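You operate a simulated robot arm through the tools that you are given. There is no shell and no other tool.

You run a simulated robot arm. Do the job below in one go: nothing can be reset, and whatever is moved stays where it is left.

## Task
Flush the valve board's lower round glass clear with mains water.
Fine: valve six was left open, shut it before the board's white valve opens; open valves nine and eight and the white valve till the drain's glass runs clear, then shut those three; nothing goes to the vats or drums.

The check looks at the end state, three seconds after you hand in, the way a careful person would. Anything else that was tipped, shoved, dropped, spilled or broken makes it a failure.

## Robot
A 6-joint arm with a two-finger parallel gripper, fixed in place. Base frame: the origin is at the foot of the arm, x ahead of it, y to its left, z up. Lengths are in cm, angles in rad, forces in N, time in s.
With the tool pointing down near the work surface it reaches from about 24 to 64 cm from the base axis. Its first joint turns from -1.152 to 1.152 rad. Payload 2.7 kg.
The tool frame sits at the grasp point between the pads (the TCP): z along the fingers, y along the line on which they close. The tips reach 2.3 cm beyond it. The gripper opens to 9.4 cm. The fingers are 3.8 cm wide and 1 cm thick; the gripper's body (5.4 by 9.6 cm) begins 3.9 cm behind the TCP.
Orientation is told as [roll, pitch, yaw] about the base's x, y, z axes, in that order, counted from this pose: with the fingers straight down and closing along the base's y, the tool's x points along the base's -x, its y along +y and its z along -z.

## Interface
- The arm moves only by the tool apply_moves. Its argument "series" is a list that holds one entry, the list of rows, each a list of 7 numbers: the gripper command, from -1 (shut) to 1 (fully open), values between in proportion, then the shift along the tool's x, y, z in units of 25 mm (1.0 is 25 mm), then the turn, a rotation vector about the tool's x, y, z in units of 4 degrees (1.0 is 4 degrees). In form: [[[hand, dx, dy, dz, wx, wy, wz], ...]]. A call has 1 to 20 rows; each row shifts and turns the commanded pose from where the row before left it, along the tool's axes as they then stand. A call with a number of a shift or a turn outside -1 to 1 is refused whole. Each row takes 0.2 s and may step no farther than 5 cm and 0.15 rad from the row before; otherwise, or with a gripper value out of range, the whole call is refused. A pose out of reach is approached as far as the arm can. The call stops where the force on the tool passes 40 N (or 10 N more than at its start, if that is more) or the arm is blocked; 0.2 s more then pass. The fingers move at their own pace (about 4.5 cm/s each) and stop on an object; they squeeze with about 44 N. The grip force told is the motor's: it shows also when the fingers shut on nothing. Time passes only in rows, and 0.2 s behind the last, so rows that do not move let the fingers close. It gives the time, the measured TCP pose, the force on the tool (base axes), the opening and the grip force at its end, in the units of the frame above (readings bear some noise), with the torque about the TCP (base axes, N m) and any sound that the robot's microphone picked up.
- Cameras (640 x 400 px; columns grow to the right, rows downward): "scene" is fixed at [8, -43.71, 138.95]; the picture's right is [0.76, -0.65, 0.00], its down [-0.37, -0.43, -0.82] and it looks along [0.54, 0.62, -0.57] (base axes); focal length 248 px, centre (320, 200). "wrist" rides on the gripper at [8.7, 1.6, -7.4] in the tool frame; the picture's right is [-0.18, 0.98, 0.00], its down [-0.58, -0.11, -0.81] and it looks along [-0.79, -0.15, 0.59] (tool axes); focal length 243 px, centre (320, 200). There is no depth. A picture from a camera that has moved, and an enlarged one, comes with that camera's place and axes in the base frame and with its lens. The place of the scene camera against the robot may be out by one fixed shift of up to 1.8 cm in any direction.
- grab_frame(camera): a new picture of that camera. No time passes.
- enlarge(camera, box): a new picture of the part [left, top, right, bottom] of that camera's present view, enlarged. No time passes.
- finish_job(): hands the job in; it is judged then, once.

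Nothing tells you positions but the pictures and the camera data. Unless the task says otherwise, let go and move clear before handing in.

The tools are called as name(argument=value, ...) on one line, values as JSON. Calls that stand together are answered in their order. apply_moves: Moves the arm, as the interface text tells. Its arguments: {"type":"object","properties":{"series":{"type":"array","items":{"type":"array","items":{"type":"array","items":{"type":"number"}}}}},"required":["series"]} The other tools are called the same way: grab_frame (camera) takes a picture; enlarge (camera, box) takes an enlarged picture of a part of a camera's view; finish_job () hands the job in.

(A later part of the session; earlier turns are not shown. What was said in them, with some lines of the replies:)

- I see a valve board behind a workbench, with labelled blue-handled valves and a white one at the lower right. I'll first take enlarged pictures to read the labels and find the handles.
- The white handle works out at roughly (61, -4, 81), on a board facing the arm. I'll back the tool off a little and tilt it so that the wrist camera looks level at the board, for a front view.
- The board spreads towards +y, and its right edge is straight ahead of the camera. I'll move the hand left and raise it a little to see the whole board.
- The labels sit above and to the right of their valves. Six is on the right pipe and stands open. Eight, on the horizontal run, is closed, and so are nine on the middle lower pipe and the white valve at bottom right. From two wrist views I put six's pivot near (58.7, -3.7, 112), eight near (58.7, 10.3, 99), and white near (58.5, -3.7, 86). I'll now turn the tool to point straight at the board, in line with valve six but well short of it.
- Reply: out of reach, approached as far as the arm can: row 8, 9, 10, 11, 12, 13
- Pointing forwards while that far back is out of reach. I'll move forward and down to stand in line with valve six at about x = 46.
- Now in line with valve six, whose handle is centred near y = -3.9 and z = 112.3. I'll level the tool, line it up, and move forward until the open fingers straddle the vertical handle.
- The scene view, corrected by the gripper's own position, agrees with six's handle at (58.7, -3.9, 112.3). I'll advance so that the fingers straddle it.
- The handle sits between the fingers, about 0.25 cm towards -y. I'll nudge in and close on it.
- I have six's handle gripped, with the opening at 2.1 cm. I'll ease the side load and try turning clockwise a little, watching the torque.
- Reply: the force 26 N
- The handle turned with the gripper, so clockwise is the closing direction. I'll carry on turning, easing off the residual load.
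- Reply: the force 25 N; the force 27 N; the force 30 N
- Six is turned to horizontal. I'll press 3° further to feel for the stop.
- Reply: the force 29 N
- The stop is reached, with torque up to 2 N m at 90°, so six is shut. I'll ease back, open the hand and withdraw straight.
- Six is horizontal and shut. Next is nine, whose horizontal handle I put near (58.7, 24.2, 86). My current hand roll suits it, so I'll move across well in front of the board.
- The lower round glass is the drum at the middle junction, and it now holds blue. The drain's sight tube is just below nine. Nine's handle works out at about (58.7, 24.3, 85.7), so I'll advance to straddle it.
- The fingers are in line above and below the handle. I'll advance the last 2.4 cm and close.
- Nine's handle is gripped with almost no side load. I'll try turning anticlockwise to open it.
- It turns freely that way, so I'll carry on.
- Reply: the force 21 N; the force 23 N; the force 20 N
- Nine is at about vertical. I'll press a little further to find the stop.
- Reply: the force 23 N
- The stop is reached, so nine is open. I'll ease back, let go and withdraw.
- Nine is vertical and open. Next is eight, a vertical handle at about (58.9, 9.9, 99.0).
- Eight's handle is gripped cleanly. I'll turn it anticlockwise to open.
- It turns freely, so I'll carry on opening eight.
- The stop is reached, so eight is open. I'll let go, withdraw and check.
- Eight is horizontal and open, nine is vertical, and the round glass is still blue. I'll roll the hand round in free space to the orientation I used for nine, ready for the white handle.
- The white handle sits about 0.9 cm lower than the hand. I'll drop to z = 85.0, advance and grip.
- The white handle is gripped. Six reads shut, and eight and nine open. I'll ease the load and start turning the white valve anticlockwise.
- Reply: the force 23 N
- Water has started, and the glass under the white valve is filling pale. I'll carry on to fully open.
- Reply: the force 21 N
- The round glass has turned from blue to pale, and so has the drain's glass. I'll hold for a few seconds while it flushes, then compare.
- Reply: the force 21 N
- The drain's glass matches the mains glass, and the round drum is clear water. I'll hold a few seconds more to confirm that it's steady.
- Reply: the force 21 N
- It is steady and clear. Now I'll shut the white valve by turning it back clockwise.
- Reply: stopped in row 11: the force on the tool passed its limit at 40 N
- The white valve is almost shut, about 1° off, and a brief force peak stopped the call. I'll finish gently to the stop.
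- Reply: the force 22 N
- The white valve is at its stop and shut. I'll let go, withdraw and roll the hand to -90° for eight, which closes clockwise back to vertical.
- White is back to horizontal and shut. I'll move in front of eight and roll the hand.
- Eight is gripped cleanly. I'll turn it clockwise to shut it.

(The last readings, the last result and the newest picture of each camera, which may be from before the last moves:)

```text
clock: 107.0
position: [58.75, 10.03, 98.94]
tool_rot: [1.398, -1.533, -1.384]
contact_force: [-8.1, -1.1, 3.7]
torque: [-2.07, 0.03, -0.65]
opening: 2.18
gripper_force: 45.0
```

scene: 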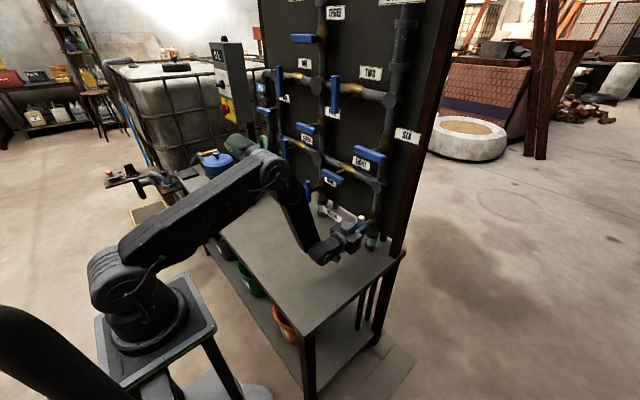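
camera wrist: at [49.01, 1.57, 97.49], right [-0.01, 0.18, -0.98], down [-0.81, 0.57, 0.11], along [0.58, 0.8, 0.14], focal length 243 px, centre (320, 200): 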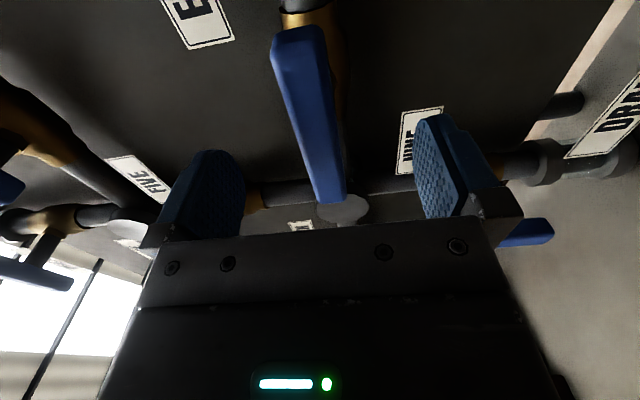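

Eight is at its stop and shut. I'll let go and go on to nine.

apply_moves(series=[[[-1, 0, 0, 0, 0, 0, -0.6], [1, 0, 0, 0, 0, 0, 0], [1, 0, 0, 0, 0, 0, 0], [1, 0, 0, 0, 0, 0, 0], [1, 0, 0, 0, 0, 0, 0], [1, 0, 0, 0, 0, 0, 0], [1, 0, 0, 0, 0, 0, 0], [1, 0, 0, -1, 0, 0, 0], [1, 0, 0, -1, 0, 0, 0], [1, 0, 0, -1, 0, 0, 0], [1, 0, 0, -1, 0, 0, 0], [1, 0, 0, -1, 0, 0, 0], [1, 0.875, 0.93, 0, 0, 0, 0], [1, 0.875, 0.93, 0, 0, 0, 0], [1, 0.875, 0.93, 0, 0, 0, 0], [1, 0.875, 0.93, 0, 0, 0, 0], [1, 0.875, 0.93, 0, 0, 0, 0], [1, 0.875, 0.93, 0, 0, 0, 0], [1, 0, 0, 0, 0, 0, 0]]])

grab_frame(camera="wrist")

enlarge(camera="scene", box=[256, 110, 416, 235])

```text
clock: 111.0
position: [45.89, 23.83, 85.96]
tool_rot: [-0.105, -1.563, 0.12]
contact_force: [0.6, 0.2, 1.1]
torque: [0.0, -0.01, -0.01]
opening: 9.4
gripper_force: 0.2
```

```text
taken
camera wrist: at [38.41, 25.4, 77.34], right [-0.01, 0.98, 0.18], down [-0.8, -0.12, 0.59], along [0.6, -0.14, 0.79], focal length 243 px, centre (320, 200)
```

wrist: 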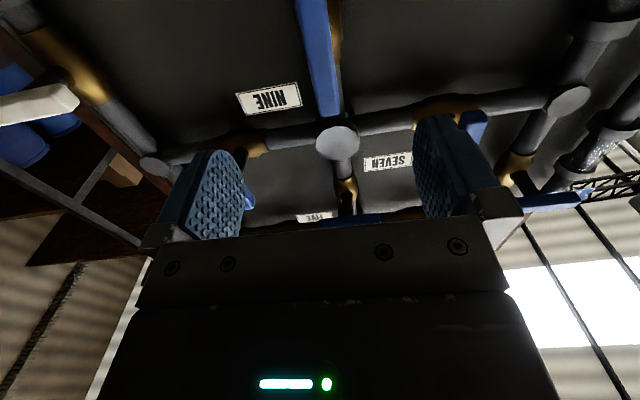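

```text
3.20 times, centred on (336, 172) of scene
camera zoom: at [8.0, -43.71, 138.95], right [0.76, -0.65, 0.0], down [-0.37, -0.43, -0.82], along [0.54, 0.62, -0.57], focal length 795 px, centre (269, 288)
```

zoom: 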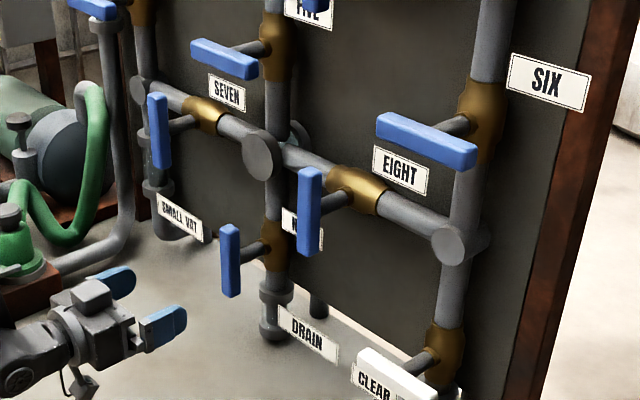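

Eight is vertical and shut. I'll advance on nine, whose handle is still vertical and open.

apply_moves(series=[[[1, 0, 0, 1, 0, 0, 0], [1, 0, 0, 1, 0, 0, 0], [1, 0, 0, 1, 0, 0, 0], [1, 0, 0, 1, 0, 0, 0], [1, 0, 0, 0.2, 0, 0, 0], [1, 0, 0, 0, 0, 0, 0]]])

grab_frame(camera="wrist")

```text
clock: 112.3
position: [56.41, 23.77, 85.83]
tool_rot: [-0.142, -1.563, 0.158]
contact_force: [-0.2, -0.4, -0.7]
torque: [0.03, 0.01, -0.01]
opening: 9.38
gripper_force: 0.1
```

```text
taken
camera wrist: at [48.96, 25.44, 77.25], right [-0.01, 0.98, 0.18], down [-0.8, -0.12, 0.59], along [0.6, -0.14, 0.79], focal length 243 px, centre (320, 200)
```

wrist: 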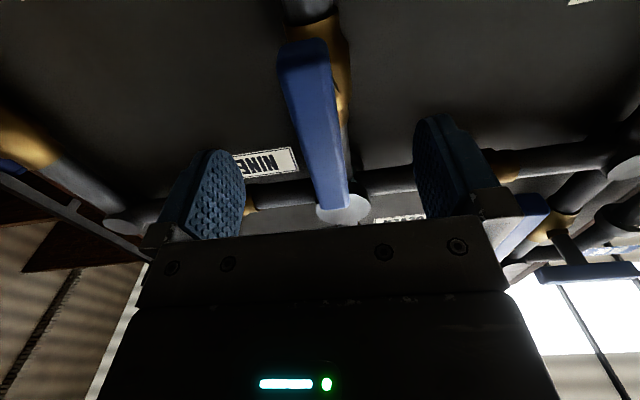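

apply_moves(series=[[[1, 0, 0.08, 0.5, 0, 0, 0], [1, 0, 0, 0.5, 0, 0, 0], [1, 0, 0, 0, 0, 0, 0], [-1, 0, 0, 0, 0, 0, 0], [-1, 0, 0, 0, 0, 0, 0], [-1, 0, 0, 0, 0, 0, 0], [-1, 0, 0, 0, 0, 0, 0], [-1, 0, 0, 0, 0, 0, 0], [-1, 0, 0, 0, 0, 0, 0], [-1, 0, 0, 0, 0, 0, 0]]])

```text
clock: 114.5
position: [59.09, 23.96, 85.84]
tool_rot: [-0.026, -1.563, 0.038]
contact_force: [-1.9, -5.7, 1.4]
torque: [0.01, -0.08, -0.94]
opening: 2.11
gripper_force: 44.9
```

Nine is gripped. I'll turn it clockwise to shut it.

apply_moves(series=[[[-1, 0, -0.02, 0, 0, 0, 1], [-1, 0, 0, 0, 0, 0, 1], [-1, 0, 0, 0, 0, 0, 1], [-1, 0, 0, 0, 0, 0, 1], [-1, 0, 0, 0, 0, 0, 1], [-1, 0, 0, 0, 0, 0, 1], [-1, 0, 0, 0, 0, 0, 1], [-1, 0, 0, 0, 0, 0, 1], [-1, 0, 0, 0, 0, 0, 1], [-1, 0, 0, 0, 0, 0, 1], [-1, 0, 0, 0, 0, 0, 1]]])

```text
clock: 117.0
position: [59.08, 24.06, 85.94]
tool_rot: [1.568, -0.801, -1.555]
contact_force: [-6.6, -13.0, 19.3]
torque: [-0.01, 0.61, -0.14]
opening: 2.08
gripper_force: 45.2
```

apply_moves(series=[[[-1, -0.07, 0.01, -0.01, 0, 0, 1], [-1, 0, 0, 0, 0, 0, 1], [-1, 0, 0, 0, 0, 0, 1], [-1, 0, 0, 0, 0, 0, 1], [-1, 0, 0, 0, 0, 0, 1], [-1, 0, 0, 0, 0, 0, 1], [-1, 0, 0, 0, 0, 0, 1], [-1, 0, 0, 0, 0, 0, 1], [-1, 0, 0, 0, 0, 0, 1], [-1, 0, 0, 0, 0, 0, 1], [-1, 0, 0, 0, 0, 0, 1], [-1, 0, 0, 0, 0, 0, 0.5], [-1, 0, 0, 0, 0, 0, 0]]])

enlarge(camera="scene", box=[224, 130, 384, 230])

```text
clock: 119.8
position: [58.93, 24.13, 85.84]
tool_rot: [1.564, 0.0, -1.555]
contact_force: [14.0, 13.4, -0.1]
torque: [0.01, -0.77, 0.13]
opening: 2.09
gripper_force: 45.4
```

```text
4.00 times, centred on (304, 180) of scene
camera zoom: at [8.03, -43.67, 138.96], right [0.76, -0.65, 0.0], down [-0.37, -0.43, -0.82], along [0.54, 0.62, -0.57], focal length 994 px, centre (384, 280)
```

zoom: 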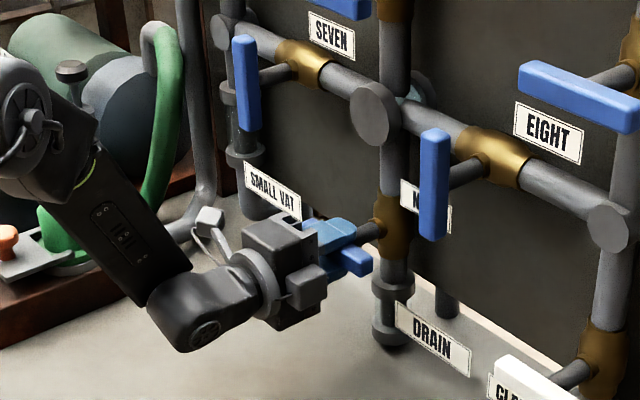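

apply_moves(series=[[[-1, 0, 0, 0, 0, 0, 0.4], [-1, 0, 0, 0, 0, 0, 0.4], [-1, 0, 0, 0, 0, 0, 0]]])

```text
clock: 120.5
position: [59.03, 23.97, 85.96]
tool_rot: [1.565, 0.05, -1.555]
contact_force: [5.9, 6.7, 7.1]
torque: [-2.08, -0.36, 0.6]
opening: 2.22
gripper_force: 45.1
```

Nine is at its stop and shut. I'll let go, withdraw clear of the board and check everything.

apply_moves(series=[[[-1, 0, 0, 0, 0, 0, -0.7], [1, 0, 0, 0, 0, 0, 0], [1, 0, 0, 0, 0, 0, 0], [1, 0, 0, 0, 0, 0, 0], [1, 0, 0, 0, 0, 0, 0], [1, 0, 0, 0, 0, 0, 0], [1, 0, 0, 0, 0, 0, 0], [1, 0, 0, -1, 0, 0, 0], [1, 0, 0, -1, 0, 0, 0], [1, 0, 0, -1, 0, 0, 0], [1, 0, 0, -1, 0, 0, 0], [1, 0, 0, -1, 0, 0, 0], [1, 0, 0.5, -1, 0, 0, 0]]])

enlarge(camera="scene", box=[240, 0, 448, 130])

enlarge(camera="scene", box=[256, 110, 432, 250])

enlarge(camera="scene", box=[304, 140, 344, 165])

grab_frame(camera="scene")

```text
clock: 123.3
position: [44.0, 23.95, 87.24]
tool_rot: [1.565, 0.008, -1.558]
contact_force: [0.1, -0.6, -0.1]
torque: [-0.01, -0.01, 0.01]
opening: 9.39
gripper_force: 0.1
```

```text
3.08 times, centred on (344, 65) of scene
camera zoom: at [8.0, -43.71, 138.95], right [0.76, -0.65, 0.0], down [-0.37, -0.43, -0.82], along [0.54, 0.62, -0.57], focal length 764 px, centre (246, 615)
```

zoom: 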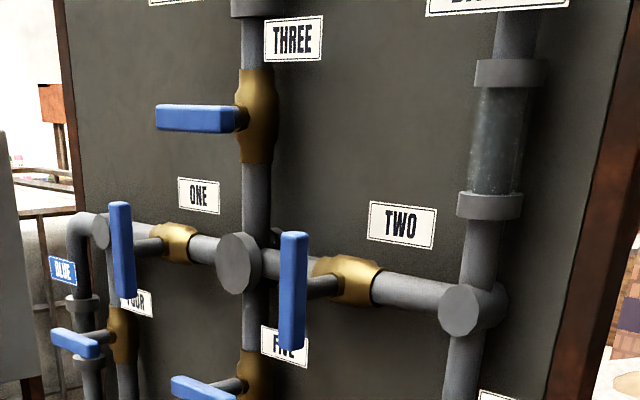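

```text
2.86 times, centred on (344, 180) of scene
camera zoom: at [8.0, -43.71, 138.95], right [0.76, -0.65, 0.0], down [-0.37, -0.43, -0.82], along [0.54, 0.62, -0.57], focal length 710 px, centre (251, 257)
```

zoom: 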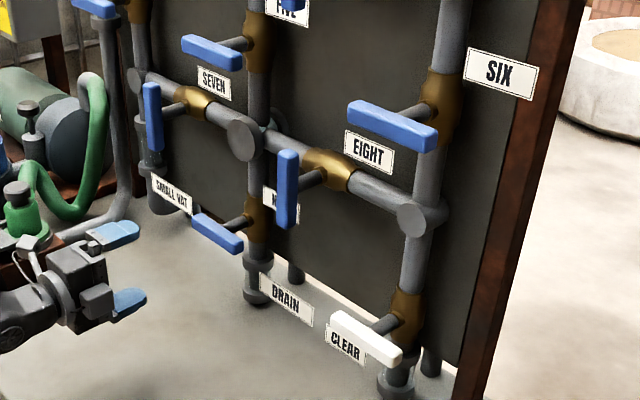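

```text
16.00 times, centred on (324, 152) of scene
camera zoom: at [8.0, -43.71, 138.95], right [0.76, -0.65, 0.0], down [-0.37, -0.43, -0.82], along [0.54, 0.62, -0.57], focal length 3975 px, centre (256, 960)
```

zoom: 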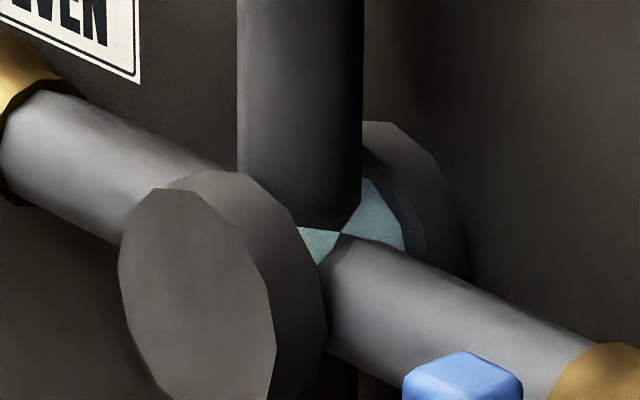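

```text
taken
```

scene: 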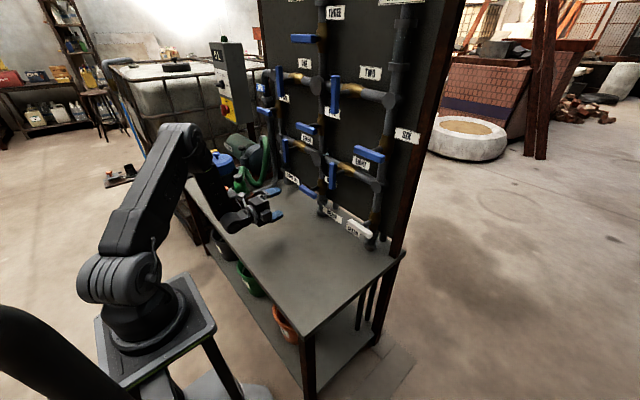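

All four valves are shut: six, nine and white are horizontal, eight is vertical. The round glass is clear and nothing else has moved. I'll lift the hand clear of the bench and the pump before handing in.

apply_moves(series=[[[1, -0.6, 0.8, 0, 0, 0, 0], [1, -0.6, 0.8, 0, 0, 0, 0], [1, -0.6, 0.8, 0, 0, 0, 0], [1, -0.6, 0.8, 0, 0, 0, 0], [1, -0.6, 0.8, 0, 0, 0, 0], [1, -0.6, 0.8, 0, 0, 0, 0], [1, 0, 0, 0, 0, 0, 0], [1, 0, 0, 0, 0, 0, 0]]])

grab_frame(camera="scene")

enlarge(camera="scene", box=[256, 110, 432, 250])

```text
clock: 125.2
position: [44.2, 14.67, 99.13]
tool_rot: [1.564, 0.007, -1.555]
contact_force: [0.4, -0.5, -0.7]
torque: [0.0, 0.02, 0.0]
opening: 9.41
gripper_force: 0.1
```

```text
taken
```

scene: 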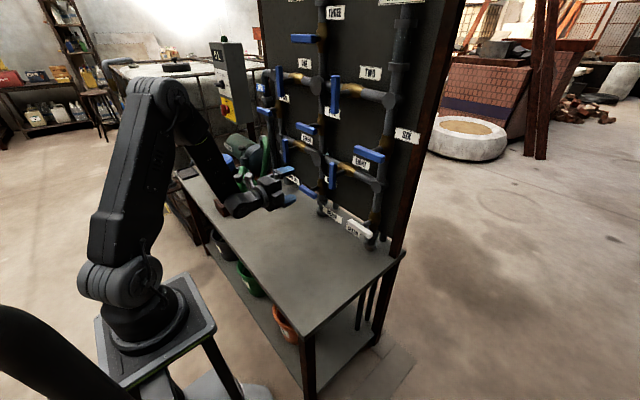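

```text
2.86 times, centred on (344, 180) of scene
camera zoom: at [8.0, -43.71, 138.95], right [0.76, -0.65, 0.0], down [-0.37, -0.43, -0.82], along [0.54, 0.62, -0.57], focal length 710 px, centre (251, 257)
```

zoom: 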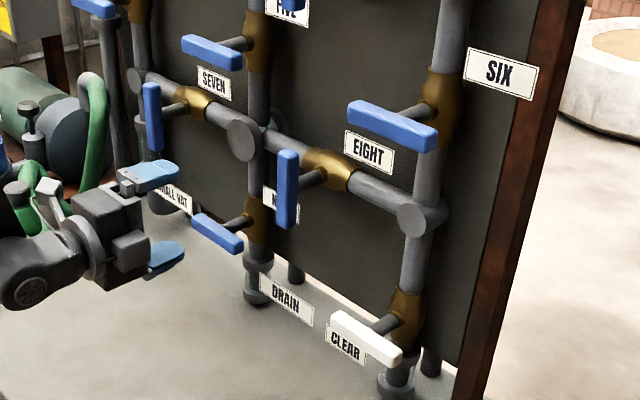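

The board looks right: six, eight, nine and white are all shut, the round glass is clear, and the hand is empty and clear of the board. I'm handing the job in.

finish_job()

```text
The job is handed in.
```

The valve board's lower round glass has been flushed with mains water and now shows clear instead of blue. I've handed the job in.

- **Before the flush:** I shut valve six first, then opened nine and eight, and opened the white valve last.
- **Flush:** The drain's glass ran clear and stayed that way for about five seconds before I shut anything.
- **After the flush:** I shut white, then eight, then nine. Six and those three were each turned until they hit their stop.
- **Vats and drums:** Valves one to five and seven stayed shut throughout, so nothing had a path to the vats or drums.

I saw nothing else on the bench tipped, moved or spilled, though the arm hides part of the left end in the last picture. The hand is empty and clear of the board.
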